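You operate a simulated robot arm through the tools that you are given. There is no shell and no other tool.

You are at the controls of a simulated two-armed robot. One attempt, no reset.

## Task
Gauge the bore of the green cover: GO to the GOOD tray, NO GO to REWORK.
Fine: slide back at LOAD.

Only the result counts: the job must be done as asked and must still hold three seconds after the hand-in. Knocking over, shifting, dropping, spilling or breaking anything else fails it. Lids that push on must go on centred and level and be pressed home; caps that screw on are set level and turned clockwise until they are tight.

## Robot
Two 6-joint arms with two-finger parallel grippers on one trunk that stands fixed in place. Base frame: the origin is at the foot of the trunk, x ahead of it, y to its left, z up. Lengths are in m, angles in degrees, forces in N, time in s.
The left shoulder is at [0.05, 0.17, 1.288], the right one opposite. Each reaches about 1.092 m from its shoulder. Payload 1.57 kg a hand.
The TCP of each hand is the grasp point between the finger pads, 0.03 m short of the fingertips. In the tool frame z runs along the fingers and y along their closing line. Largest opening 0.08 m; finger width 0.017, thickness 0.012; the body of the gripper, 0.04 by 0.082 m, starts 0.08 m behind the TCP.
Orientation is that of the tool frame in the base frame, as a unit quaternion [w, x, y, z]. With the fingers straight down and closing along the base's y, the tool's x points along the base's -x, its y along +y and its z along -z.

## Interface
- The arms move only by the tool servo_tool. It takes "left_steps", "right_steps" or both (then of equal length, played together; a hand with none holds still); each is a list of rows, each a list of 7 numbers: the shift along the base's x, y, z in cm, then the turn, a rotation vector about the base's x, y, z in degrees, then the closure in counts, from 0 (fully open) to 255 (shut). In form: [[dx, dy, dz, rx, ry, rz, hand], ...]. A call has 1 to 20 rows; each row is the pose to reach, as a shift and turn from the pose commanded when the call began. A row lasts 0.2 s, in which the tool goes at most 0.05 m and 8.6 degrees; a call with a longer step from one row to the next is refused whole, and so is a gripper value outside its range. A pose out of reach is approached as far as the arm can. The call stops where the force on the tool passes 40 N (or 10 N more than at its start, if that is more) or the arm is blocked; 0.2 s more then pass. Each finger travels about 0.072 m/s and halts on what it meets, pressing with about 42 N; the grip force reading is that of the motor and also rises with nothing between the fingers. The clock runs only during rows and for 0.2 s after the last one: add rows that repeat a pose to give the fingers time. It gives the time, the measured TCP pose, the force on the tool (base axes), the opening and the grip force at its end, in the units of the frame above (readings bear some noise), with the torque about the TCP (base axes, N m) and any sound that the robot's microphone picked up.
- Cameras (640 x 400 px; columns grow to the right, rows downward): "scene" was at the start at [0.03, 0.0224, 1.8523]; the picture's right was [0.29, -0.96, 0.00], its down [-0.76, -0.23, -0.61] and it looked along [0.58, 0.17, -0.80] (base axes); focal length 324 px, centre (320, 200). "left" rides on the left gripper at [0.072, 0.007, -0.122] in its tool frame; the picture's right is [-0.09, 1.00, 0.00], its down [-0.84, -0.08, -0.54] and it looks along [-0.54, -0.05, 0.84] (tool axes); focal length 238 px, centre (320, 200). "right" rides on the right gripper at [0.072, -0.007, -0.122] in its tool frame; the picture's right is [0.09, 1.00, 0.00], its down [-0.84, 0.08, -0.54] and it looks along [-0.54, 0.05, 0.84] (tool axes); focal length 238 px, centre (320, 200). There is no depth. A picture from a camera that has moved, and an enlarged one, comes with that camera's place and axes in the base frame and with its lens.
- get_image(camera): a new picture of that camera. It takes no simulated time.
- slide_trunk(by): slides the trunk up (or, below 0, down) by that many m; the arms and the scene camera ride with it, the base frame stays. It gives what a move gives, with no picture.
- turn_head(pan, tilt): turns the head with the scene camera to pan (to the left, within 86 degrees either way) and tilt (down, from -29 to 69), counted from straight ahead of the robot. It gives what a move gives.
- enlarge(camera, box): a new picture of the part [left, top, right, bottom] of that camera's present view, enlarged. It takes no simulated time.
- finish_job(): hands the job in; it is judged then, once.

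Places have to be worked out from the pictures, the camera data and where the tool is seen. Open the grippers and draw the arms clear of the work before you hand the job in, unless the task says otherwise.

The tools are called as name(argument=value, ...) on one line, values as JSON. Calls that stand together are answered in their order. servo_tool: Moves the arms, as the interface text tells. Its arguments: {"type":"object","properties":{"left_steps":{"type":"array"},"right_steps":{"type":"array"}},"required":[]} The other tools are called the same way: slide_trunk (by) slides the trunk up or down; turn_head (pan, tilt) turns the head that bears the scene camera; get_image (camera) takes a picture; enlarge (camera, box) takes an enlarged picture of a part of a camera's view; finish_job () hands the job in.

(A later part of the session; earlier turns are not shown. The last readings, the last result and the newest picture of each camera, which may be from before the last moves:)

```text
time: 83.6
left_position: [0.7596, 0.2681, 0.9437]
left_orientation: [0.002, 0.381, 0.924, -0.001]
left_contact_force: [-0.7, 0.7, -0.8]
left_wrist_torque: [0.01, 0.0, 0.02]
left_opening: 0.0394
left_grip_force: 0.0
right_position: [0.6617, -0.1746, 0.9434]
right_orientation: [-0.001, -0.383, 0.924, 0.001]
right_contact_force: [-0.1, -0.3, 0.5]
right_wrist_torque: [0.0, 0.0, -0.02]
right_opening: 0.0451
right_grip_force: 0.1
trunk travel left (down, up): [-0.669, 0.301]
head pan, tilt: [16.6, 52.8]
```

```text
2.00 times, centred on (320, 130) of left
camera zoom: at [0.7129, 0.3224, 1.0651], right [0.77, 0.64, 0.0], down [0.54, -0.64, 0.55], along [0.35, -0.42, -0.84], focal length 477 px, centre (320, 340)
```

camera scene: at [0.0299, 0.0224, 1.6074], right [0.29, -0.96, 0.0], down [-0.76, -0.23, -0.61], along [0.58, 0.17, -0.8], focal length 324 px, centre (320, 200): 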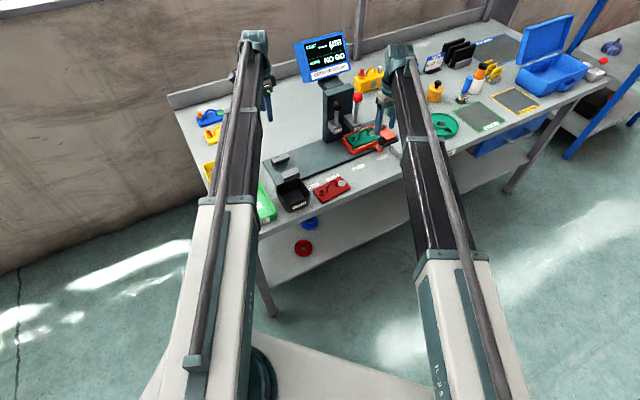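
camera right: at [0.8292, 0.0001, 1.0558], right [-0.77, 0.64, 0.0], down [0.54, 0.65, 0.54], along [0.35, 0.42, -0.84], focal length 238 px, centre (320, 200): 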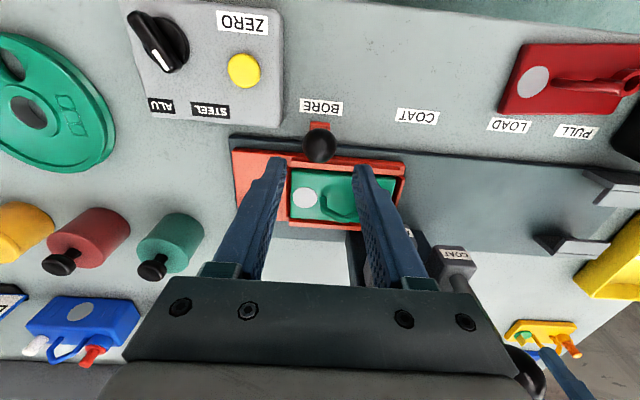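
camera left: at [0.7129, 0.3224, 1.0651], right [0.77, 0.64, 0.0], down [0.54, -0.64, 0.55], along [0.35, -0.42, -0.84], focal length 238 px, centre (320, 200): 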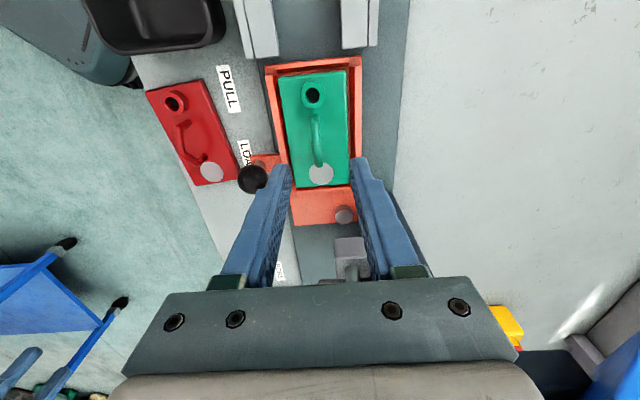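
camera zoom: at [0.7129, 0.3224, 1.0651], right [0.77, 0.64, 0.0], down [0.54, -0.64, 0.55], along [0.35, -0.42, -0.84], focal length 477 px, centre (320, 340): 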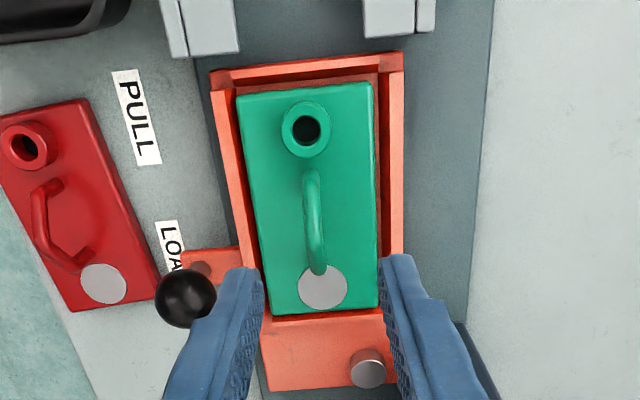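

I'll zoom in on the cover in the pocket to measure the gaps on every side.

enlarge(camera="left", box=[260, 50, 370, 120])

enlarge(camera="left", box=[260, 120, 370, 220])

```text
5.71 times, centred on (315, 85) of left
camera zoom: at [0.7129, 0.3224, 1.0651], right [0.77, 0.64, 0.0], down [0.54, -0.64, 0.55], along [0.35, -0.42, -0.84], focal length 1362 px, centre (349, 857)
```

zoom: 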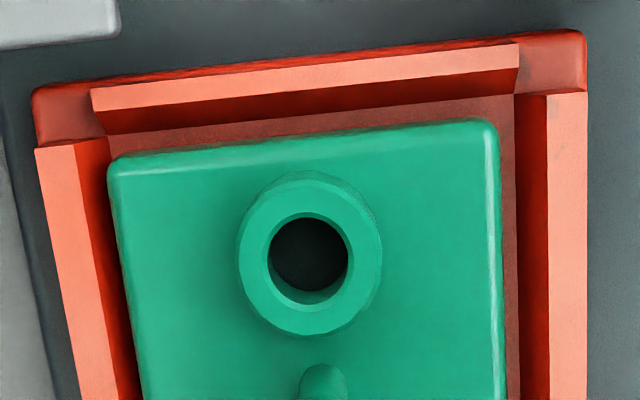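

```text
4.00 times, centred on (315, 170) of left
camera zoom: at [0.7129, 0.3224, 1.0651], right [0.77, 0.64, 0.0], down [0.54, -0.64, 0.55], along [0.35, -0.42, -0.84], focal length 953 px, centre (340, 320)
```

zoom: 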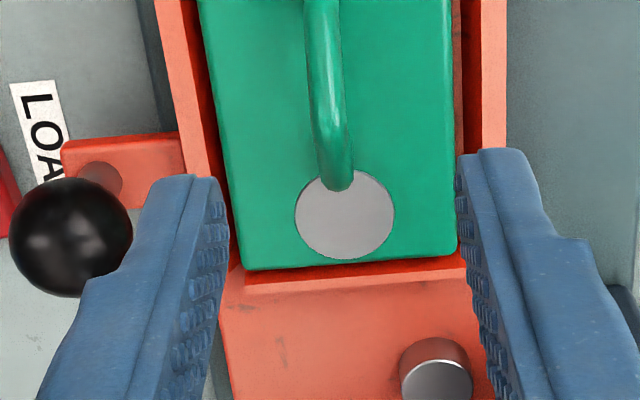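

Measured: the cover is about 1.2 mm in front of the pocket centre (back gap 3.3 mm, front gap about 1 mm). With the TCP lateral offset now at +1.6 mm from the handle, closing the fingers will shift the cover by just that; lowering to TCP 0.872.

servo_tool(left_steps=[[-0.03, -0.03, 0, 0, 0, 0, 130], [-0.03, -0.03, 0, 0, 0, 0, 130]])

slide_trunk(by=-0.071)

enlarge(camera="left", box=[230, 50, 410, 230])

```text
time: 84.2
left_position: [0.7597, 0.2677, 0.9428]
left_orientation: [0.001, 0.382, 0.924, 0.0]
left_contact_force: [0.6, 0.7, -0.1]
left_wrist_torque: [0.03, -0.03, 0.01]
left_opening: 0.0391
left_grip_force: 0.1
right_position: [0.663, -0.1742, 0.9435]
right_orientation: [0.0, -0.382, 0.924, 0.0]
right_contact_force: [0.3, 0.1, 0.2]
right_wrist_torque: [-0.01, -0.02, -0.01]
right_opening: 0.0451
right_grip_force: 0.1
trunk travel left (down, up): [-0.669, 0.301]
head pan, tilt: [16.6, 52.8]
```

```text
time: 85.3
left_position: [0.7589, 0.2671, 0.8734]
left_orientation: [0.002, 0.383, 0.924, -0.001]
left_contact_force: [0.3, -0.3, 0.0]
left_wrist_torque: [0.0, 0.01, 0.02]
left_opening: 0.0392
left_grip_force: 0.1
right_position: [0.6627, -0.1746, 0.8721]
right_orientation: [-0.001, -0.383, 0.924, 0.0]
right_contact_force: [-0.7, 0.2, 0.6]
right_wrist_torque: [0.01, -0.01, -0.02]
right_opening: 0.0449
right_grip_force: 0.2
trunk travel left (down, up): [-0.598, 0.372]
head pan, tilt: [16.6, 52.8]
```

```text
2.22 times, centred on (320, 140) of left
camera zoom: at [0.7127, 0.3217, 0.9943], right [0.77, 0.64, 0.0], down [0.54, -0.64, 0.55], along [0.35, -0.42, -0.84], focal length 530 px, centre (320, 333)
```

zoom: 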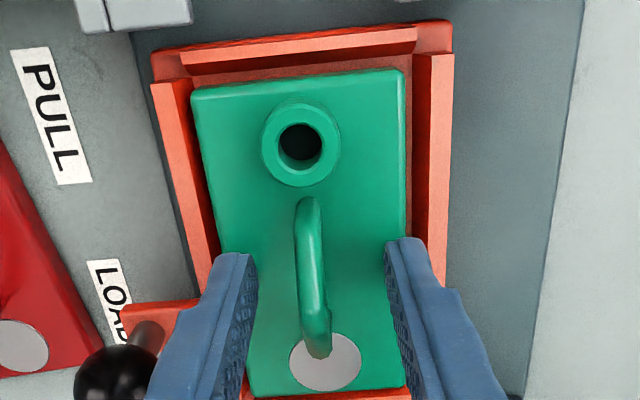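

Closing on the handle to centre it on the TCP line, then opening again and checking the gaps.

servo_tool(left_steps=[[0, 0, 0, 0, 0, 0, 180], [0, 0, 0, 0, 0, 0, 220], [0, 0, 0, 0, 0, 0, 240], [0, 0, 0, 0, 0, 0, 240]])

enlarge(camera="left", box=[230, 40, 400, 130])

servo_tool(left_steps=[[0, 0, 0, 0, 0, 0, 215], [0, 0, 0, 0, 0, 0, 190], [0, 0, 0, 0, 0, 0, 160], [0, 0, 0, 0, 0, 0, 130], [0, 0, 0, 0, 0, 0, 130]])

enlarge(camera="left", box=[230, 40, 400, 130])

```text
time: 86.3
left_position: [0.7584, 0.2667, 0.8721]
left_orientation: [0.001, 0.382, 0.924, -0.001]
left_contact_force: [-0.6, -0.7, 0.9]
left_wrist_torque: [-0.02, 0.03, 0.03]
left_opening: 0.0075
left_grip_force: 26.6
right_position: [0.6634, -0.1744, 0.8725]
right_orientation: [0.0, -0.382, 0.924, 0.0]
right_contact_force: [0.1, -0.4, -0.2]
right_wrist_torque: [0.03, -0.02, -0.04]
right_opening: 0.0451
right_grip_force: 0.1
trunk travel left (down, up): [-0.598, 0.372]
head pan, tilt: [16.6, 52.8]
```

```text
3.76 times, centred on (315, 85) of left
camera zoom: at [0.7127, 0.3216, 0.9943], right [0.77, 0.64, 0.0], down [0.54, -0.64, 0.55], along [0.35, -0.42, -0.84], focal length 897 px, centre (339, 633)
```

zoom: 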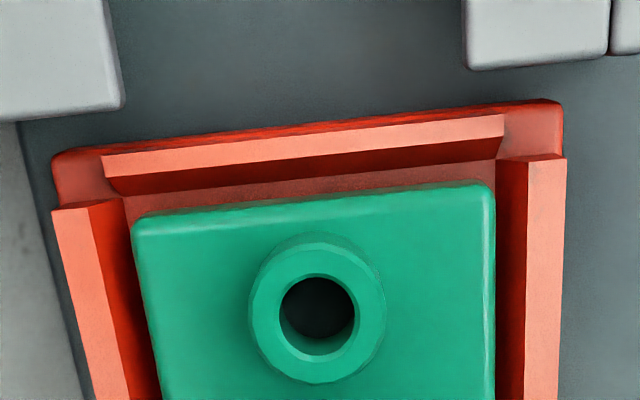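

```text
time: 87.5
left_position: [0.759, 0.2664, 0.873]
left_orientation: [0.002, 0.382, 0.924, 0.0]
left_contact_force: [-0.3, 0.1, 0.0]
left_wrist_torque: [-0.03, 0.01, -0.01]
left_opening: 0.039
left_grip_force: 0.1
right_position: [0.6639, -0.1748, 0.8724]
right_orientation: [0.001, -0.382, 0.924, 0.0]
right_contact_force: [-0.5, -0.9, 0.1]
right_wrist_torque: [-0.01, -0.01, 0.0]
right_opening: 0.0451
right_grip_force: 0.1
trunk travel left (down, up): [-0.598, 0.372]
head pan, tilt: [16.6, 52.8]
```

```text
3.76 times, centred on (315, 85) of left
camera zoom: at [0.7128, 0.3218, 0.9941], right [0.77, 0.64, 0.0], down [0.54, -0.64, 0.55], along [0.35, -0.42, -0.84], focal length 897 px, centre (339, 633)
```

zoom: 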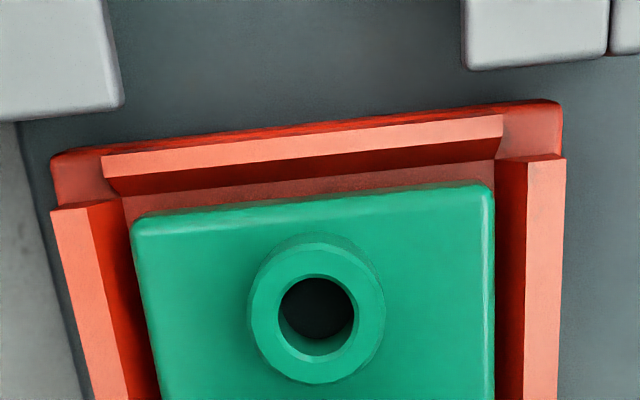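

The cover moved back about 1.5 mm and is now centred laterally (+0.3 mm). I'll repeat the run: raise, left to the clear area, right to the knob.

slide_trunk(by=0.071)

servo_tool(left_steps=[[1.6, 3.7, 0, 0, 0, 0, 130], [3.2, 7.3, 0, 0, 0, 0, 130], [4.7, 11, 0, 0, 0, 0, 130], [6.3, 14.7, 0, 0, 0, 0, 130], [7.8, 18.3, 0, 0, 0, 0, 130], [7.8, 18.3, 0, 0, 0, 0, 130]])

servo_tool(right_steps=[[0.9, 4.7, 0, 0, 0, 0, 112], [1.8, 9.4, 0, 0, 0, 0, 112], [2.7, 14.1, 0, 0, 0, 0, 112], [3.6, 18.8, 0, 0, 0, 0, 112], [4.5, 23.5, 0, 0, 0, 0, 112], [5.4, 28.2, 0, 0, 0, 0, 112], [6.3, 32.9, 0, 0, 0, 0, 112], [7.0, 37, 0, 0, 0, 0, 112], [7.0, 37, 0, 0, 0, 0, 112]])

get_image(camera="right")

get_image(camera="left")

```text
time: 88.6
left_position: [0.7597, 0.2671, 0.9441]
left_orientation: [0.001, 0.383, 0.924, -0.001]
left_contact_force: [-0.3, -0.4, 0.2]
left_wrist_torque: [-0.01, -0.01, 0.01]
left_opening: 0.0393
left_grip_force: 0.0
right_position: [0.6639, -0.1745, 0.9443]
right_orientation: [0.0, -0.383, 0.924, 0.0]
right_contact_force: [-0.9, 0.7, -0.7]
right_wrist_torque: [0.0, -0.03, 0.0]
right_opening: 0.0451
right_grip_force: 0.2
trunk travel left (down, up): [-0.669, 0.301]
head pan, tilt: [16.6, 52.8]
```

```text
time: 90.0
left_position: [0.8392, 0.4503, 0.9441]
left_orientation: [0.002, 0.382, 0.924, -0.001]
left_contact_force: [0.6, 0.2, 0.4]
left_wrist_torque: [-0.01, 0.0, 0.01]
left_opening: 0.0391
left_grip_force: 0.0
right_position: [0.6622, -0.1736, 0.9429]
right_orientation: [0.0, -0.383, 0.924, 0.0]
right_contact_force: [0.2, 0.1, 0.1]
right_wrist_torque: [-0.03, 0.02, -0.03]
right_opening: 0.0452
right_grip_force: 0.0
trunk travel left (down, up): [-0.669, 0.301]
head pan, tilt: [16.6, 52.8]
```

```text
time: 92.0
left_position: [0.8391, 0.45, 0.9422]
left_orientation: [0.001, 0.383, 0.924, -0.001]
left_contact_force: [-0.5, -0.5, -0.6]
left_wrist_torque: [0.0, -0.03, 0.02]
left_opening: 0.0392
left_grip_force: 0.1
right_position: [0.7344, 0.1955, 0.9439]
right_orientation: [0.0, -0.383, 0.924, 0.001]
right_contact_force: [-0.1, 0.3, 0.5]
right_wrist_torque: [0.02, -0.02, 0.01]
right_opening: 0.0452
right_grip_force: 0.0
trunk travel left (down, up): [-0.669, 0.301]
head pan, tilt: [16.6, 52.8]
```

```text
taken
camera right: at [0.6885, 0.1408, 1.0657], right [-0.77, 0.64, 0.0], down [0.54, 0.65, 0.54], along [0.35, 0.42, -0.84], focal length 238 px, centre (320, 200)
```

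right: 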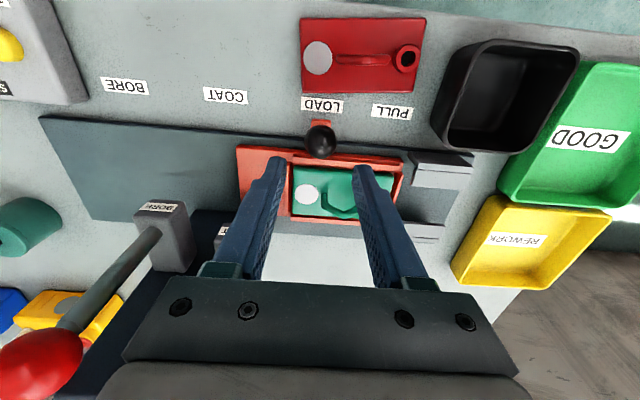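

```text
taken
camera left: at [0.7929, 0.5043, 1.0651], right [0.77, 0.64, 0.0], down [0.54, -0.64, 0.55], along [0.35, -0.42, -0.84], focal length 238 px, centre (320, 200)
```

left: 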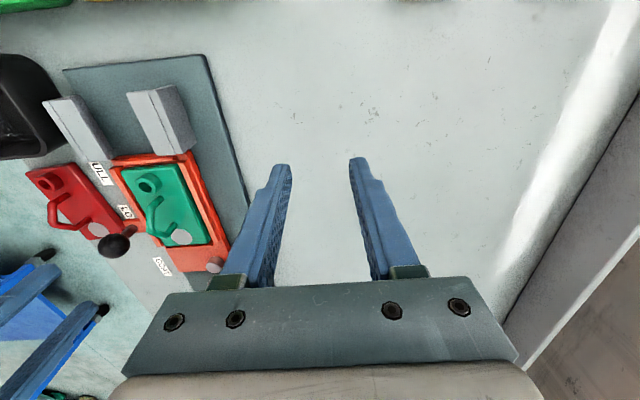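

Knob centred again. Lowering, gripping, and pushing the slide 20 cm smoothly to BORE.

slide_trunk(by=-0.075)

servo_tool(right_steps=[[0, 0, 0, 0, 0, 0, 180], [0, 0, 0, 0, 0, 0, 255], [0, 0, 0, 0, 0, 0, 255], [0, 0, 0, 0, 0, 0, 255]])

servo_tool(right_steps=[[0.8, -0.8, 0, 0, 0, 0, 255], [1.6, -1.6, 0, 0, 0, 0, 255], [2.4, -2.4, 0, 0, 0, 0, 255], [3.2, -3.2, 0, 0, 0, 0, 255], [4.0, -4.0, 0, 0, 0, 0, 255], [4.8, -4.8, 0, 0, 0, 0, 255], [5.6, -5.6, 0, 0, 0, 0, 255], [6.4, -6.4, 0, 0, 0, 0, 255], [7.2, -7.2, 0, 0, 0, 0, 255], [8.0, -8.0, 0, 0, 0, 0, 255], [8.8, -8.8, 0, 0, 0, 0, 255], [9.6, -9.6, 0, 0, 0, 0, 255], [10.4, -10.4, 0, 0, 0, 0, 255], [11.2, -11.2, 0, 0, 0, 0, 255], [12.0, -12.0, 0, 0, 0, 0, 255], [12.8, -12.8, 0, 0, 0, 0, 255], [13.5, -13.5, 0, 0, 0, 0, 255], [14.14, -14.14, 0, 0, 0, 0, 255], [14.14, -14.14, 0, 0, 0, 0, 255]])

enlarge(camera="right", box=[240, 90, 420, 230])

enlarge(camera="scene", box=[320, 80, 390, 150])

```text
time: 93.1
left_position: [0.8384, 0.45, 0.869]
left_orientation: [0.001, 0.383, 0.924, 0.0]
left_contact_force: [-0.6, -0.5, 0.6]
left_wrist_torque: [0.02, -0.01, 0.01]
left_opening: 0.0393
left_grip_force: 0.1
right_position: [0.7342, 0.195, 0.8675]
right_orientation: [0.0, -0.382, 0.924, 0.0]
right_contact_force: [0.6, -0.4, 0.1]
right_wrist_torque: [0.01, 0.01, 0.0]
right_opening: 0.0447
right_grip_force: 0.1
trunk travel left (down, up): [-0.594, 0.376]
head pan, tilt: [16.6, 52.8]
```

```text
time: 94.1
left_position: [0.8384, 0.4493, 0.8691]
left_orientation: [0.002, 0.383, 0.924, -0.001]
left_contact_force: [0.2, -0.9, -0.2]
left_wrist_torque: [-0.01, 0.0, 0.01]
left_opening: 0.0391
left_grip_force: 0.1
right_position: [0.734, 0.1952, 0.8688]
right_orientation: [0.0, -0.383, 0.924, -0.001]
right_contact_force: [-1.7, 1.3, 0.5]
right_wrist_torque: [-0.02, 0.09, 0.03]
right_opening: 0.0293
right_grip_force: 38.8
trunk travel left (down, up): [-0.594, 0.376]
head pan, tilt: [16.6, 52.8]
```

```text
time: 98.1
left_position: [0.8391, 0.4498, 0.8692]
left_orientation: [0.001, 0.382, 0.924, 0.0]
left_contact_force: [0.8, -0.3, 0.3]
left_wrist_torque: [0.04, 0.01, -0.03]
left_opening: 0.0392
left_grip_force: 0.1
right_position: [0.8755, 0.0539, 0.8672]
right_orientation: [0.0, -0.384, 0.923, 0.001]
right_contact_force: [-12.1, -0.9, -8.1]
right_wrist_torque: [0.17, -0.06, -0.06]
right_opening: 0.0291
right_grip_force: 39.4
trunk travel left (down, up): [-0.594, 0.376]
head pan, tilt: [16.6, 52.8]
```

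```text
2.86 times, centred on (330, 160) of right
camera zoom: at [0.8299, -0.0005, 0.9907], right [-0.77, 0.64, 0.0], down [0.54, 0.65, 0.54], along [0.34, 0.42, -0.84], focal length 681 px, centre (291, 314)
```

zoom: 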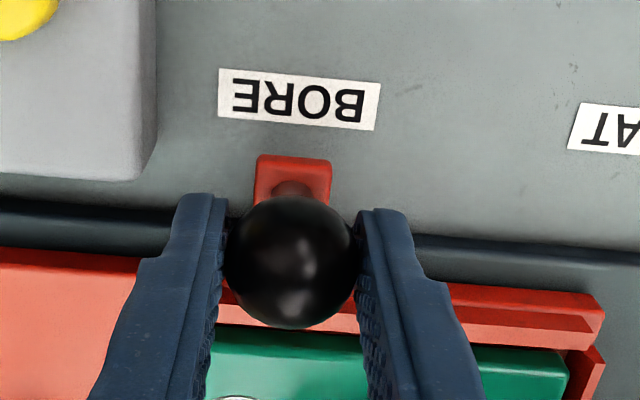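

```text
5.71 times, centred on (355, 115) of scene
camera zoom: at [0.0297, 0.0223, 1.5423], right [0.29, -0.96, 0.0], down [-0.76, -0.23, -0.61], along [0.58, 0.17, -0.8], focal length 1850 px, centre (120, 686)
```

zoom: 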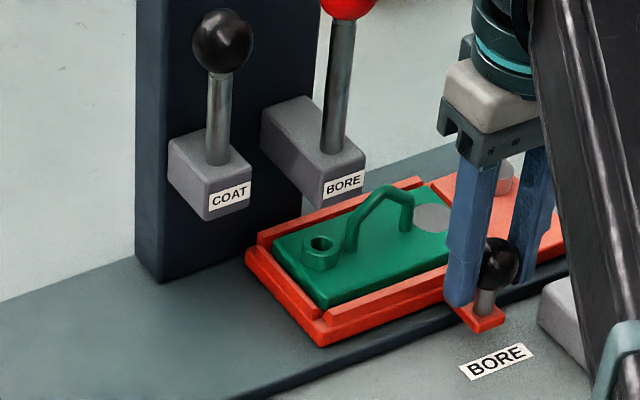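

Slide at BORE (light end-stop force). Releasing the knob, raising to 1.083, moving the right hand to its viewing spot and the left back over the red ball.

servo_tool(right_steps=[[0, 0, 0, 0, 0, 0, 180], [0, 0, 0, 0, 0, 0, 112], [0, 0, 0, 0, 0, 0, 112]])

slide_trunk(by=0.215)

servo_tool(right_steps=[[-2.8, -0.5, 0, 0, 0, 0, 112], [-5.6, -1.1, 0, 0, 0, 0, 112], [-8.4, -1.6, 0, 0, 0, 0, 112], [-10.97, -2.15, 0, 0, 0, 0, 112], [-10.97, -2.15, 0, 0, 0, 0, 112]], left_steps=[[-3.4, -3.3, 0, 0, 0, 0, 100], [-6.8, -6.6, 0, 0, 0, 0, 100], [-10.2, -9.9, 0, 0, 0, 0, 100], [-13.5, -13.2, 0, 0, 0, 0, 100], [-13.5, -13.2, 0, 0, 0, 0, 100]])

enlarge(camera="right", box=[270, 180, 360, 260])

get_image(camera="scene")

```text
time: 98.9
left_position: [0.8405, 0.4507, 0.8688]
left_orientation: [0.001, 0.383, 0.924, -0.001]
left_contact_force: [-0.1, 0.2, 0.0]
left_wrist_torque: [-0.03, 0.02, -0.01]
left_opening: 0.0392
left_grip_force: 0.0
right_position: [0.8761, 0.0543, 0.8678]
right_orientation: [0.0, -0.382, 0.924, 0.0]
right_contact_force: [0.5, 0.4, -0.1]
right_wrist_torque: [0.01, 0.02, -0.03]
right_opening: 0.0448
right_grip_force: 0.1
trunk travel left (down, up): [-0.594, 0.376]
head pan, tilt: [16.6, 52.8]
```

```text
time: 101.2
left_position: [0.8388, 0.4502, 1.0818]
left_orientation: [0.002, 0.383, 0.924, -0.001]
left_contact_force: [0.8, -0.3, 0.2]
left_wrist_torque: [-0.01, -0.01, -0.01]
left_opening: 0.0392
left_grip_force: 0.0
right_position: [0.8767, 0.0554, 1.0833]
right_orientation: [0.0, -0.383, 0.924, 0.0]
right_contact_force: [-0.1, -0.3, 0.6]
right_wrist_torque: [0.01, -0.02, 0.04]
right_opening: 0.0447
right_grip_force: 0.1
trunk travel left (down, up): [-0.809, 0.161]
head pan, tilt: [16.6, 52.8]
```

```text
time: 102.4
left_position: [0.7051, 0.3168, 1.0826]
left_orientation: [0.002, 0.382, 0.924, -0.001]
left_contact_force: [0.0, 0.7, -0.2]
left_wrist_torque: [0.0, -0.02, -0.04]
left_opening: 0.0487
left_grip_force: 0.0
right_position: [0.7657, 0.0324, 1.083]
right_orientation: [0.0, -0.383, 0.924, 0.0]
right_contact_force: [0.7, -0.4, -0.3]
right_wrist_torque: [0.02, 0.0, 0.01]
right_opening: 0.0449
right_grip_force: 0.1
trunk travel left (down, up): [-0.809, 0.161]
head pan, tilt: [16.6, 52.8]
```

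```text
5.00 times, centred on (315, 220) of right
camera zoom: at [0.7208, -0.0225, 1.2054], right [-0.77, 0.64, 0.0], down [0.54, 0.65, 0.54], along [0.35, 0.42, -0.84], focal length 1192 px, centre (345, 100)
```

zoom: 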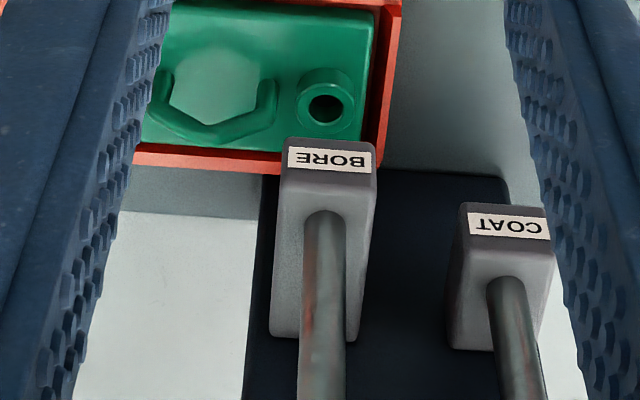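

```text
taken
camera scene: at [0.0308, 0.0227, 1.7573], right [0.29, -0.96, 0.0], down [-0.76, -0.23, -0.6], along [0.58, 0.17, -0.8], focal length 324 px, centre (320, 200)
```

scene: 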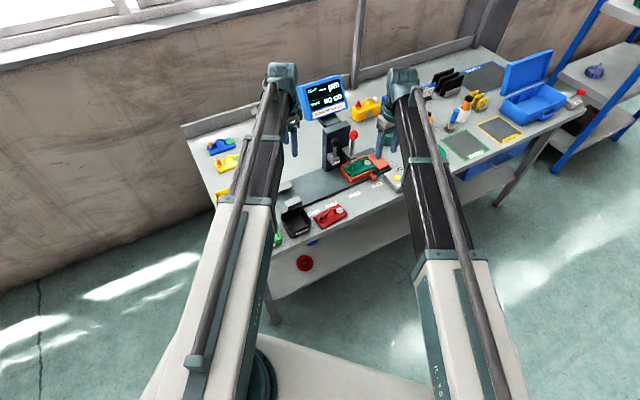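

The left hand repeats its path to the relaxed ball position, lowers around it, and grips.

servo_tool(left_steps=[[2.8, -2.8, 0, 0, 0, 0, 100], [5.6, -5.6, 0, 0, 0, 0, 100], [8.4, -8.4, 0, 0, 0, 0, 100], [11.2, -11.2, 0, 0, 0, 0, 100], [14, -14, 0, 0, 0, 0, 100], [16.83, -16.37, 0, 0, 0, 0, 100], [16.83, -16.37, 0, 0, 0, 0, 100]])

slide_trunk(by=-0.057)

get_image(camera="left")

enlarge(camera="left", box=[285, 85, 360, 145])

```text
time: 104.0
left_position: [0.8726, 0.1546, 1.0847]
left_orientation: [0.001, 0.382, 0.924, 0.0]
left_contact_force: [0.0, 0.1, 0.0]
left_wrist_torque: [-0.02, 0.01, 0.01]
left_opening: 0.0485
left_grip_force: 0.0
right_position: [0.7653, 0.0328, 1.0839]
right_orientation: [0.0, -0.382, 0.924, 0.0]
right_contact_force: [0.3, -0.5, -0.1]
right_wrist_torque: [-0.04, 0.03, 0.02]
right_opening: 0.045
right_grip_force: 0.0
trunk travel left (down, up): [-0.809, 0.161]
head pan, tilt: [16.6, 52.8]
```

```text
time: 105.0
left_position: [0.8726, 0.156, 1.0264]
left_orientation: [0.002, 0.383, 0.924, 0.0]
left_contact_force: [-0.1, 0.0, 0.2]
left_wrist_torque: [0.0, -0.02, -0.02]
left_opening: 0.0483
left_grip_force: 0.2
right_position: [0.7654, 0.032, 1.0269]
right_orientation: [-0.001, -0.383, 0.924, 0.0]
right_contact_force: [0.8, -0.2, -0.1]
right_wrist_torque: [0.02, 0.0, -0.04]
right_opening: 0.0447
right_grip_force: 0.1
trunk travel left (down, up): [-0.752, 0.218]
head pan, tilt: [16.6, 52.8]
```

```text
taken
camera left: at [0.8255, 0.2102, 1.1483], right [0.77, 0.64, 0.0], down [0.54, -0.64, 0.55], along [0.35, -0.42, -0.84], focal length 238 px, centre (320, 200)
```

left: 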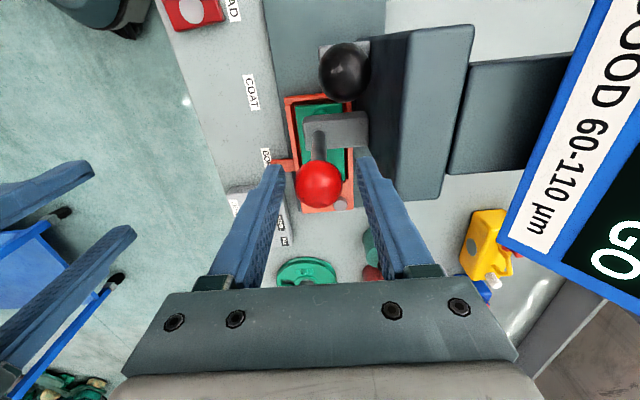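

```text
6.67 times, centred on (322, 115) of left
camera zoom: at [0.8255, 0.2102, 1.1483], right [0.77, 0.64, 0.0], down [0.54, -0.64, 0.55], along [0.35, -0.42, -0.84], focal length 1589 px, centre (303, 767)
```

zoom: 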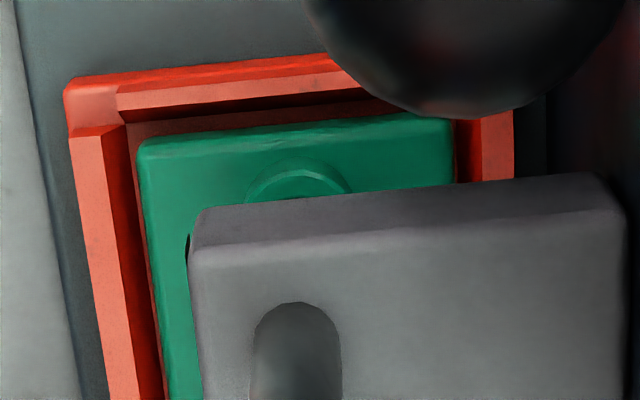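

Now the rod and the bore line up within about 0.5 mm in both directions. Gripping the ball and pressing again.

servo_tool(left_steps=[[0, 0, 0, 0, 0, 0, 140], [0, 0, 0, 0, 0, 0, 180], [0, 0, 0, 0, 0, 0, 220], [0, 0, 0, 0, 0, 0, 255], [0, 0, 0, 0, 0, 0, 255]])

slide_trunk(by=-0.02)

slide_trunk(by=-0.008)

enlarge(camera="right", box=[285, 200, 345, 260])

enlarge(camera="left", box=[285, 85, 360, 145])

```text
time: 106.2
left_position: [0.8706, 0.1539, 1.0275]
left_orientation: [0.002, 0.382, 0.924, -0.001]
left_contact_force: [-8.7, -5.6, -5.2]
left_wrist_torque: [-0.08, 0.19, -0.08]
left_opening: 0.0306
left_grip_force: 40.3
right_position: [0.7655, 0.0318, 1.0265]
right_orientation: [0.0, -0.383, 0.924, 0.0]
right_contact_force: [0.2, -0.5, -0.6]
right_wrist_torque: [0.01, 0.03, 0.01]
right_opening: 0.0449
right_grip_force: 0.0
trunk travel left (down, up): [-0.752, 0.218]
head pan, tilt: [16.6, 52.8]
```

```text
time: 106.9
left_position: [0.8705, 0.1536, 1.0064]
left_orientation: [0.002, 0.383, 0.924, 0.001]
left_contact_force: [-8.6, -7.1, 2.9]
left_wrist_torque: [0.0, 0.22, -0.02]
left_opening: 0.0306
left_grip_force: 39.7
right_position: [0.7653, 0.0323, 1.0068]
right_orientation: [0.001, -0.382, 0.924, 0.001]
right_contact_force: [0.0, 0.2, 0.3]
right_wrist_torque: [-0.01, 0.0, 0.02]
right_opening: 0.0448
right_grip_force: 0.1
trunk travel left (down, up): [-0.732, 0.238]
head pan, tilt: [16.6, 52.8]
```

```text
time: 107.4
left_position: [0.8695, 0.154, 0.9995]
left_orientation: [0.002, 0.382, 0.924, 0.0]
left_contact_force: [-8.1, -8.6, 3.3]
left_wrist_torque: [-0.15, 0.06, -0.05]
left_opening: 0.0306
left_grip_force: 40.1
right_position: [0.7652, 0.0311, 0.9989]
right_orientation: [0.001, -0.382, 0.924, 0.0]
right_contact_force: [-0.5, 0.4, -0.4]
right_wrist_torque: [-0.02, 0.0, -0.01]
right_opening: 0.0449
right_grip_force: 0.0
trunk travel left (down, up): [-0.724, 0.246]
head pan, tilt: [16.6, 52.8]
```

```text
6.67 times, centred on (315, 230) of right
camera zoom: at [0.7193, -0.0236, 1.1213], right [-0.77, 0.64, 0.0], down [0.54, 0.65, 0.54], along [0.35, 0.42, -0.84], focal length 1589 px, centre (353, 0)
```

zoom: 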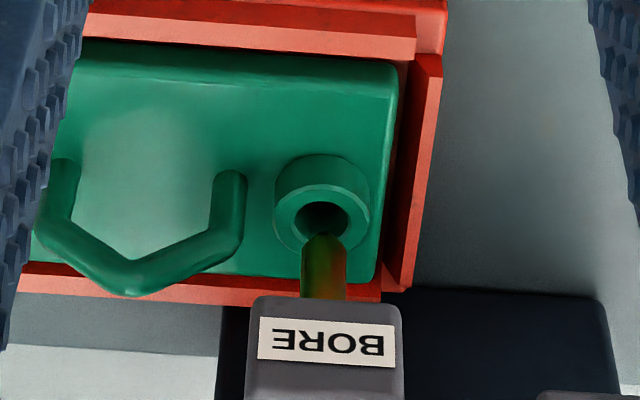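

```text
6.67 times, centred on (322, 115) of left
camera zoom: at [0.8247, 0.2091, 1.121], right [0.77, 0.64, 0.0], down [0.54, -0.65, 0.55], along [0.35, -0.42, -0.84], focal length 1589 px, centre (303, 767)
```

zoom: 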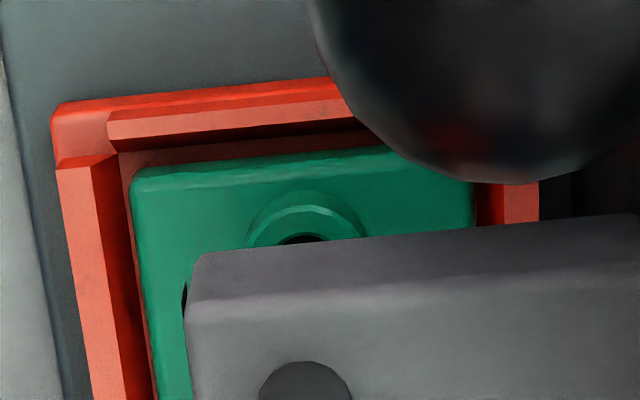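

Plug tip and bore agree in both views. I'll relax the −e2 side load, then press into the bore.

servo_tool(left_steps=[[-0.12, -0.14, 0, 0, 0, 0, 255], [-0.12, -0.14, 0, 0, 0, 0, 255]])

slide_trunk(by=-0.006)

slide_trunk(by=-0.004)

enlarge(camera="right", box=[290, 205, 340, 255])

enlarge(camera="scene", box=[290, 40, 390, 150])

```text
time: 108.0
left_position: [0.8717, 0.1536, 0.9972]
left_orientation: [0.003, 0.381, 0.924, -0.001]
left_contact_force: [-1.2, -5.0, 2.6]
left_wrist_torque: [0.0, -0.03, -0.05]
left_opening: 0.0307
left_grip_force: 39.9
right_position: [0.7658, 0.0307, 0.9977]
right_orientation: [0.0, -0.383, 0.924, 0.0]
right_contact_force: [-0.7, 0.9, 0.7]
right_wrist_torque: [0.0, -0.01, 0.01]
right_opening: 0.0452
right_grip_force: 0.1
trunk travel left (down, up): [-0.724, 0.246]
head pan, tilt: [16.6, 52.8]
```

```text
time: 108.6
left_position: [0.8709, 0.1544, 0.9922]
left_orientation: [0.002, 0.382, 0.924, 0.0]
left_contact_force: [3.1, -3.3, 4.3]
left_wrist_torque: [-0.17, -0.21, 0.01]
left_opening: 0.031
left_grip_force: 39.7
right_position: [0.7662, 0.0324, 0.9915]
right_orientation: [0.0, -0.383, 0.924, 0.0]
right_contact_force: [0.5, -0.4, 0.3]
right_wrist_torque: [0.01, 0.03, -0.03]
right_opening: 0.0449
right_grip_force: 0.1
trunk travel left (down, up): [-0.718, 0.252]
head pan, tilt: [16.6, 52.8]
```

```text
time: 109.1
left_position: [0.8717, 0.1551, 0.9897]
left_orientation: [0.003, 0.382, 0.924, 0.0]
left_contact_force: [11.7, 1.0, 27.8]
left_wrist_torque: [-0.08, -0.29, 0.0]
left_opening: 0.0306
left_grip_force: 40.1
right_position: [0.7643, 0.0312, 0.989]
right_orientation: [0.001, -0.383, 0.924, 0.0]
right_contact_force: [0.1, 0.1, 0.1]
right_wrist_torque: [-0.03, 0.01, -0.01]
right_opening: 0.0448
right_grip_force: 0.1
trunk travel left (down, up): [-0.714, 0.256]
head pan, tilt: [16.6, 52.8]
```

```text
8.00 times, centred on (315, 230) of right
camera zoom: at [0.7192, -0.0232, 1.1119], right [-0.77, 0.64, 0.0], down [0.54, 0.65, 0.54], along [0.35, 0.42, -0.84], focal length 1907 px, centre (360, -40)
```

zoom: 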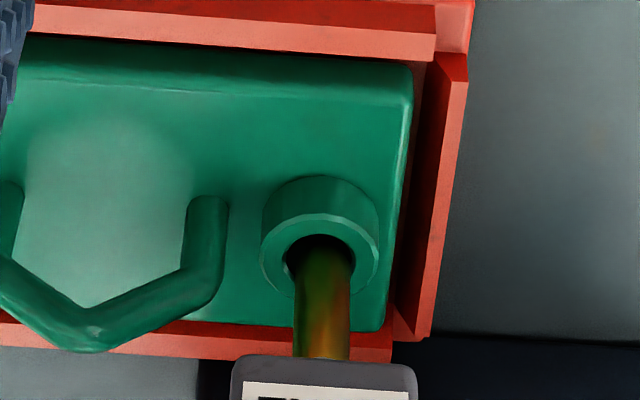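

```text
3.64 times, centred on (340, 95) of scene
camera zoom: at [0.0282, 0.0217, 1.6628], right [0.29, -0.96, 0.0], down [-0.76, -0.23, -0.61], along [0.58, 0.17, -0.8], focal length 1177 px, centre (247, 582)
```

zoom: 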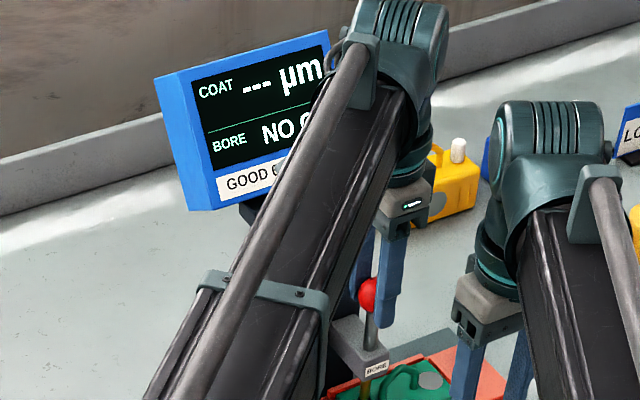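

Second test with good alignment: the plug stops at exactly the same height (28 N) and the display still reads NO GO, so the bore really is undersize, meaning REWORK. I'll lift the plunger back to the top and release it.

slide_trunk(by=0.034)

servo_tool(left_steps=[[0, 0, 0, 0, 0, 0, 255]])

enlarge(camera="scene", box=[290, 40, 390, 150])

get_image(camera="left")

```text
time: 109.9
left_position: [0.8701, 0.1548, 1.0231]
left_orientation: [0.002, 0.383, 0.924, -0.001]
left_contact_force: [5.6, 0.1, 1.5]
left_wrist_torque: [0.17, 0.03, 0.05]
left_opening: 0.0309
left_grip_force: 40.1
right_position: [0.7665, 0.0313, 1.0227]
right_orientation: [0.0, -0.382, 0.924, 0.0]
right_contact_force: [-0.8, 1.1, -0.2]
right_wrist_torque: [0.02, 0.0, -0.01]
right_opening: 0.0446
right_grip_force: 0.1
trunk travel left (down, up): [-0.748, 0.222]
head pan, tilt: [16.6, 52.8]
```

```text
time: 110.3
left_position: [0.8718, 0.1539, 1.023]
left_orientation: [0.002, 0.383, 0.924, -0.001]
left_contact_force: [4.3, -0.2, 1.2]
left_wrist_torque: [0.24, 0.1, 0.01]
left_opening: 0.0309
left_grip_force: 39.8
right_position: [0.7653, 0.0326, 1.0224]
right_orientation: [0.0, -0.382, 0.924, 0.0]
right_contact_force: [-0.3, 0.2, 0.5]
right_wrist_torque: [-0.02, 0.02, 0.01]
right_opening: 0.0451
right_grip_force: 0.1
trunk travel left (down, up): [-0.748, 0.222]
head pan, tilt: [16.6, 52.8]
```

```text
3.64 times, centred on (340, 95) of scene
camera zoom: at [0.0305, 0.0224, 1.6964], right [0.29, -0.96, 0.0], down [-0.76, -0.23, -0.6], along [0.58, 0.17, -0.8], focal length 1177 px, centre (247, 582)
```

zoom: 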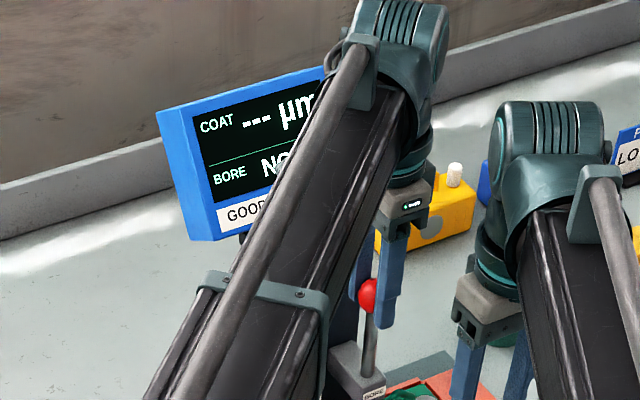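

```text
taken
camera left: at [0.8246, 0.2093, 1.1438], right [0.77, 0.64, 0.0], down [0.54, -0.64, 0.54], along [0.35, -0.42, -0.84], focal length 238 px, centre (320, 200)
```

left: 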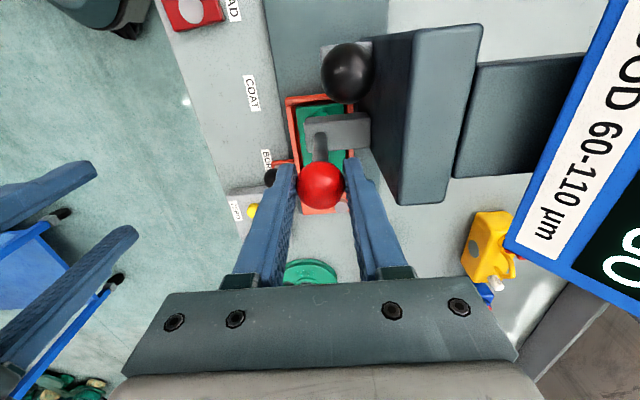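

Up 3 mm more to the top stop, then release, rise, and retreat with the left hand.

slide_trunk(by=0.003)

servo_tool(left_steps=[[0, 0, 0, 0, 0, 0, 200], [0, 0, 0, 0, 0, 0, 140], [0, 0, 0, 0, 0, 0, 100], [0, 0, 0, 0, 0, 0, 100]])

slide_trunk(by=0.057)

servo_tool(left_steps=[[-2.8, 2.8, 0, 0, 0, 0, 100], [-5.6, 5.6, 0, 0, 0, 0, 100], [-8.4, 8.4, 0, 0, 0, 0, 100], [-11.2, 11.2, 0, 0, 0, 0, 100], [-14, 14, 0, 0, 0, 0, 100], [-16.7, 16.5, 0, 0, 0, 0, 100]])

enlarge(camera="scene", box=[290, 60, 390, 190])

```text
time: 110.8
left_position: [0.8695, 0.154, 1.0257]
left_orientation: [0.002, 0.383, 0.924, -0.001]
left_contact_force: [3.7, 0.9, 0.4]
left_wrist_torque: [0.12, 0.08, 0.0]
left_opening: 0.0309
left_grip_force: 39.9
right_position: [0.7649, 0.0317, 1.0253]
right_orientation: [-0.001, -0.383, 0.924, 0.001]
right_contact_force: [-0.4, -0.5, 0.6]
right_wrist_torque: [-0.03, -0.02, 0.01]
right_opening: 0.045
right_grip_force: 0.1
trunk travel left (down, up): [-0.751, 0.219]
head pan, tilt: [16.6, 52.8]
```

```text
time: 111.8
left_position: [0.8706, 0.1548, 1.0262]
left_orientation: [0.002, 0.383, 0.924, -0.001]
left_contact_force: [-1.1, 0.0, 0.4]
left_wrist_torque: [-0.02, -0.01, 0.04]
left_opening: 0.0485
left_grip_force: 0.0
right_position: [0.7658, 0.0317, 1.0252]
right_orientation: [0.0, -0.382, 0.924, 0.0]
right_contact_force: [-0.9, 0.7, -0.6]
right_wrist_torque: [0.02, 0.01, -0.02]
right_opening: 0.0448
right_grip_force: 0.0
trunk travel left (down, up): [-0.751, 0.219]
head pan, tilt: [16.6, 52.8]
```

```text
time: 112.8
left_position: [0.8711, 0.154, 1.081]
left_orientation: [0.003, 0.382, 0.924, 0.0]
left_contact_force: [0.3, -0.3, 0.5]
left_wrist_torque: [-0.02, 0.0, 0.01]
left_opening: 0.0487
left_grip_force: 0.0
right_position: [0.7658, 0.0324, 1.082]
right_orientation: [0.0, -0.383, 0.924, 0.0]
right_contact_force: [0.7, -0.1, 0.4]
right_wrist_torque: [-0.01, 0.03, 0.01]
right_opening: 0.0452
right_grip_force: 0.1
trunk travel left (down, up): [-0.808, 0.162]
head pan, tilt: [16.6, 52.8]
```

```text
time: 114.2
left_position: [0.7033, 0.3186, 1.0823]
left_orientation: [0.001, 0.383, 0.924, -0.001]
left_contact_force: [-0.4, -0.4, 0.2]
left_wrist_torque: [-0.05, -0.01, -0.02]
left_opening: 0.0488
left_grip_force: 0.1
right_position: [0.7649, 0.0317, 1.0837]
right_orientation: [0.0, -0.382, 0.924, 0.0]
right_contact_force: [-0.2, 0.0, 0.0]
right_wrist_torque: [-0.04, -0.01, -0.02]
right_opening: 0.0449
right_grip_force: 0.1
trunk travel left (down, up): [-0.808, 0.162]
head pan, tilt: [16.6, 52.8]
```

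```text
3.08 times, centred on (340, 125) of scene
camera zoom: at [0.0296, 0.0227, 1.7564], right [0.29, -0.96, 0.0], down [-0.76, -0.23, -0.61], along [0.58, 0.17, -0.8], focal length 996 px, centre (258, 431)
```

zoom: 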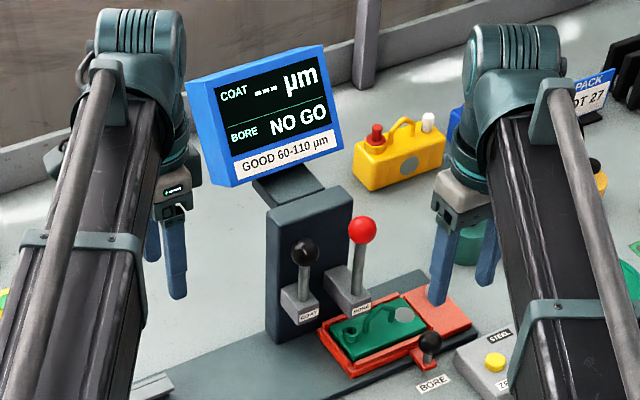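

Display confirms "BORE NO GO". Now return the slide to LOAD with the right hand (left parked over the clear bench).

servo_tool(left_steps=[[3.4, 3.3, 0, 0, 0, 0, 100], [6.8, 6.6, 0, 0, 0, 0, 100], [10.2, 9.9, 0, 0, 0, 0, 100], [13.5, 13.2, 0, 0, 0, 0, 100], [13.5, 13.2, 0, 0, 0, 0, 100]], right_steps=[[2.8, 0.5, 0, 0, 0, 0, 112], [5.6, 1.1, 0, 0, 0, 0, 112], [8.4, 1.6, 0, 0, 0, 0, 112], [10.97, 2.15, 0, 0, 0, 0, 112], [10.97, 2.15, 0, 0, 0, 0, 112]])

slide_trunk(by=-0.149)

get_image(camera="right")

```text
time: 115.4
left_position: [0.8404, 0.4507, 1.0828]
left_orientation: [0.002, 0.383, 0.924, 0.0]
left_contact_force: [0.0, -0.1, 0.0]
left_wrist_torque: [-0.02, 0.01, -0.03]
left_opening: 0.0489
left_grip_force: 0.2
right_position: [0.8754, 0.0529, 1.0842]
right_orientation: [-0.001, -0.383, 0.924, 0.001]
right_contact_force: [-0.7, -0.7, -0.5]
right_wrist_torque: [0.0, -0.01, -0.02]
right_opening: 0.0446
right_grip_force: 0.1
trunk travel left (down, up): [-0.808, 0.162]
head pan, tilt: [16.6, 52.8]
```

```text
time: 117.1
left_position: [0.8397, 0.4494, 0.9343]
left_orientation: [0.002, 0.383, 0.924, 0.0]
left_contact_force: [0.5, -0.1, -0.6]
left_wrist_torque: [0.01, -0.04, 0.0]
left_opening: 0.0484
left_grip_force: 0.0
right_position: [0.8747, 0.0534, 0.9332]
right_orientation: [0.0, -0.383, 0.924, -0.001]
right_contact_force: [0.5, -0.5, -0.4]
right_wrist_torque: [0.03, -0.01, -0.04]
right_opening: 0.0449
right_grip_force: 0.1
trunk travel left (down, up): [-0.659, 0.311]
head pan, tilt: [16.6, 52.8]
```

```text
taken
camera right: at [0.8304, -0.0012, 1.0558], right [-0.77, 0.64, 0.0], down [0.54, 0.65, 0.54], along [0.35, 0.42, -0.84], focal length 238 px, centre (320, 200)
```

right: 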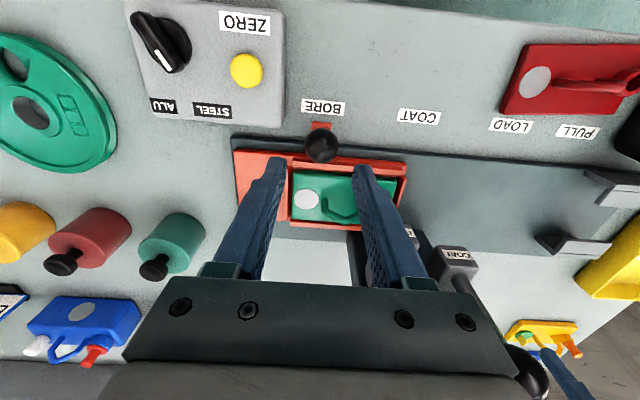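

Lowering onto the knob, gripping, and drawing the slide back to LOAD.

slide_trunk(by=-0.065)

servo_tool(right_steps=[[0, 0, 0, 0, 0, 0, 180], [0, 0, 0, 0, 0, 0, 255], [0, 0, 0, 0, 0, 0, 255], [0, 0, 0, 0, 0, 0, 255]])

servo_tool(right_steps=[[-0.8, 0.8, 0, 0, 0, 0, 255], [-1.6, 1.6, 0, 0, 0, 0, 255], [-2.4, 2.4, 0, 0, 0, 0, 255], [-3.2, 3.2, 0, 0, 0, 0, 255], [-4.0, 4.0, 0, 0, 0, 0, 255], [-4.8, 4.8, 0, 0, 0, 0, 255], [-5.6, 5.6, 0, 0, 0, 0, 255], [-6.4, 6.4, 0, 0, 0, 0, 255], [-7.2, 7.2, 0, 0, 0, 0, 255], [-8.0, 8.0, 0, 0, 0, 0, 255], [-8.8, 8.8, 0, 0, 0, 0, 255], [-9.6, 9.6, 0, 0, 0, 0, 255], [-10.4, 10.4, 0, 0, 0, 0, 255], [-11.2, 11.2, 0, 0, 0, 0, 255], [-12.0, 12.0, 0, 0, 0, 0, 255], [-12.8, 12.8, 0, 0, 0, 0, 255], [-13.5, 13.5, 0, 0, 0, 0, 255], [-14.14, 14.14, 0, 0, 0, 0, 255], [-14.14, 14.14, 0, 0, 0, 0, 255]])

enlarge(camera="right", box=[240, 90, 420, 230])

enlarge(camera="scene", box=[280, 50, 400, 170])

```text
time: 118.2
left_position: [0.8388, 0.4518, 0.8689]
left_orientation: [0.002, 0.383, 0.924, -0.001]
left_contact_force: [-0.9, 0.1, 0.0]
left_wrist_torque: [-0.02, 0.02, -0.01]
left_opening: 0.0487
left_grip_force: 0.0
right_position: [0.8742, 0.0534, 0.8678]
right_orientation: [0.0, -0.383, 0.924, 0.0]
right_contact_force: [-0.3, -0.3, -0.5]
right_wrist_torque: [0.0, 0.03, 0.0]
right_opening: 0.045
right_grip_force: 0.1
trunk travel left (down, up): [-0.594, 0.376]
head pan, tilt: [16.6, 52.8]
```

```text
time: 119.2
left_position: [0.8386, 0.452, 0.8688]
left_orientation: [0.001, 0.383, 0.924, 0.0]
left_contact_force: [0.7, 0.0, 0.1]
left_wrist_torque: [0.03, 0.02, 0.01]
left_opening: 0.0485
left_grip_force: 0.1
right_position: [0.8745, 0.0552, 0.8683]
right_orientation: [0.0, -0.382, 0.924, 0.0]
right_contact_force: [-7.1, 3.4, -5.9]
right_wrist_torque: [0.0, 0.15, 0.01]
right_opening: 0.0295
right_grip_force: 39.3
trunk travel left (down, up): [-0.594, 0.376]
head pan, tilt: [16.6, 52.8]
```

```text
time: 123.2
left_position: [0.8394, 0.4511, 0.8678]
left_orientation: [0.002, 0.383, 0.924, 0.0]
left_contact_force: [0.7, 0.3, 0.6]
left_wrist_torque: [0.01, -0.01, -0.01]
left_opening: 0.0487
left_grip_force: 0.0
right_position: [0.7345, 0.195, 0.8681]
right_orientation: [0.0, -0.384, 0.923, 0.0]
right_contact_force: [-0.8, 4.2, 0.5]
right_wrist_torque: [0.2, -0.07, -0.03]
right_opening: 0.0294
right_grip_force: 38.7
trunk travel left (down, up): [-0.594, 0.376]
head pan, tilt: [16.6, 52.8]
```

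```text
2.86 times, centred on (330, 160) of right
camera zoom: at [0.6892, 0.1403, 0.9906], right [-0.77, 0.64, 0.0], down [0.54, 0.65, 0.54], along [0.35, 0.42, -0.84], focal length 681 px, centre (291, 314)
```

zoom: 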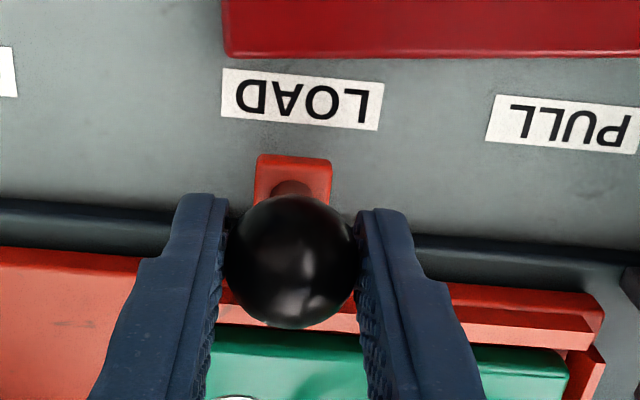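

```text
3.33 times, centred on (340, 110) of scene
camera zoom: at [0.0299, 0.0228, 1.5424], right [0.29, -0.96, 0.0], down [-0.76, -0.23, -0.61], along [0.58, 0.17, -0.8], focal length 1079 px, centre (253, 500)
```

zoom: 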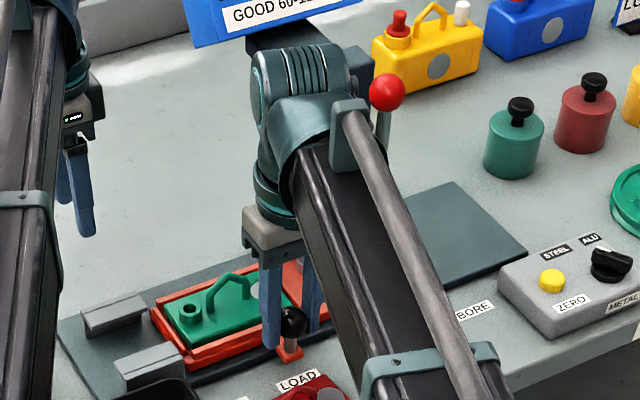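

The slide is about 1 mm to the right of its original LOAD mark. I'll trim 1 mm further left, then release.

servo_tool(right_steps=[[-0.08, 0.08, 0, 0, 0, 0, 255], [-0.08, 0.08, 0, 0, 0, 0, 255]])

enlarge(camera="right", box=[240, 90, 420, 230])

```text
time: 123.8
left_position: [0.8394, 0.4512, 0.8682]
left_orientation: [0.001, 0.383, 0.924, -0.001]
left_contact_force: [0.5, -0.5, 0.7]
left_wrist_torque: [0.01, -0.01, -0.01]
left_opening: 0.0488
left_grip_force: 0.0
right_position: [0.733, 0.1955, 0.8686]
right_orientation: [0.0, -0.383, 0.924, 0.001]
right_contact_force: [3.6, 5.2, 3.2]
right_wrist_torque: [-0.06, 0.11, 0.08]
right_opening: 0.0294
right_grip_force: 38.8
trunk travel left (down, up): [-0.594, 0.376]
head pan, tilt: [16.6, 52.8]
```

```text
2.86 times, centred on (330, 160) of right
camera zoom: at [0.6888, 0.1406, 0.9906], right [-0.77, 0.64, 0.0], down [0.54, 0.65, 0.54], along [0.35, 0.42, -0.84], focal length 681 px, centre (291, 314)
```

zoom: 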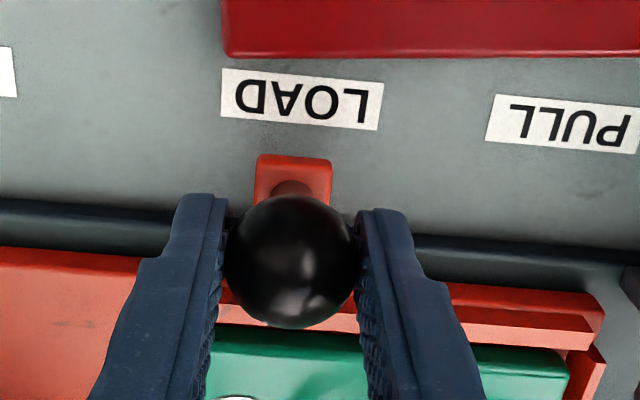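

No visible movement yet (stiction). A slightly larger nudge, then check.

servo_tool(right_steps=[[-0.1, 0.1, 0, 0, 0, 0, 255], [-0.15, 0.15, 0, 0, 0, 0, 255], [-0.15, 0.15, 0, 0, 0, 0, 255]])

enlarge(camera="right", box=[240, 90, 420, 230])

```text
time: 124.6
left_position: [0.8393, 0.4516, 0.8683]
left_orientation: [0.001, 0.383, 0.924, 0.0]
left_contact_force: [-0.9, -0.1, 0.4]
left_wrist_torque: [-0.01, -0.01, -0.02]
left_opening: 0.0487
left_grip_force: 0.1
right_position: [0.7325, 0.1967, 0.8679]
right_orientation: [0.0, -0.383, 0.924, 0.0]
right_contact_force: [5.9, 3.2, 5.6]
right_wrist_torque: [-0.01, -0.18, -0.04]
right_opening: 0.0291
right_grip_force: 38.7
trunk travel left (down, up): [-0.594, 0.376]
head pan, tilt: [16.6, 52.8]
```

```text
2.86 times, centred on (330, 160) of right
camera zoom: at [0.6875, 0.1419, 0.9906], right [-0.77, 0.64, 0.0], down [0.54, 0.65, 0.54], along [0.35, 0.42, -0.84], focal length 681 px, centre (291, 314)
```

zoom: 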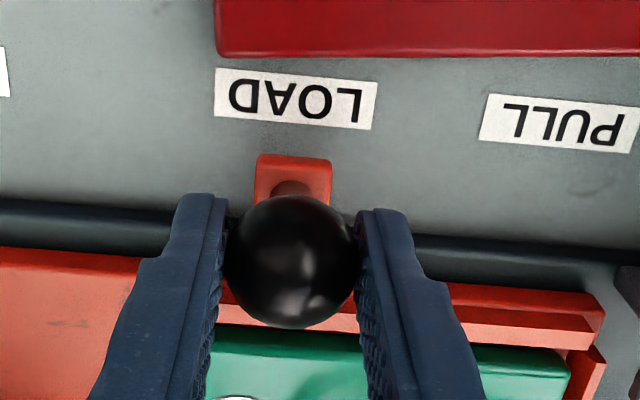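

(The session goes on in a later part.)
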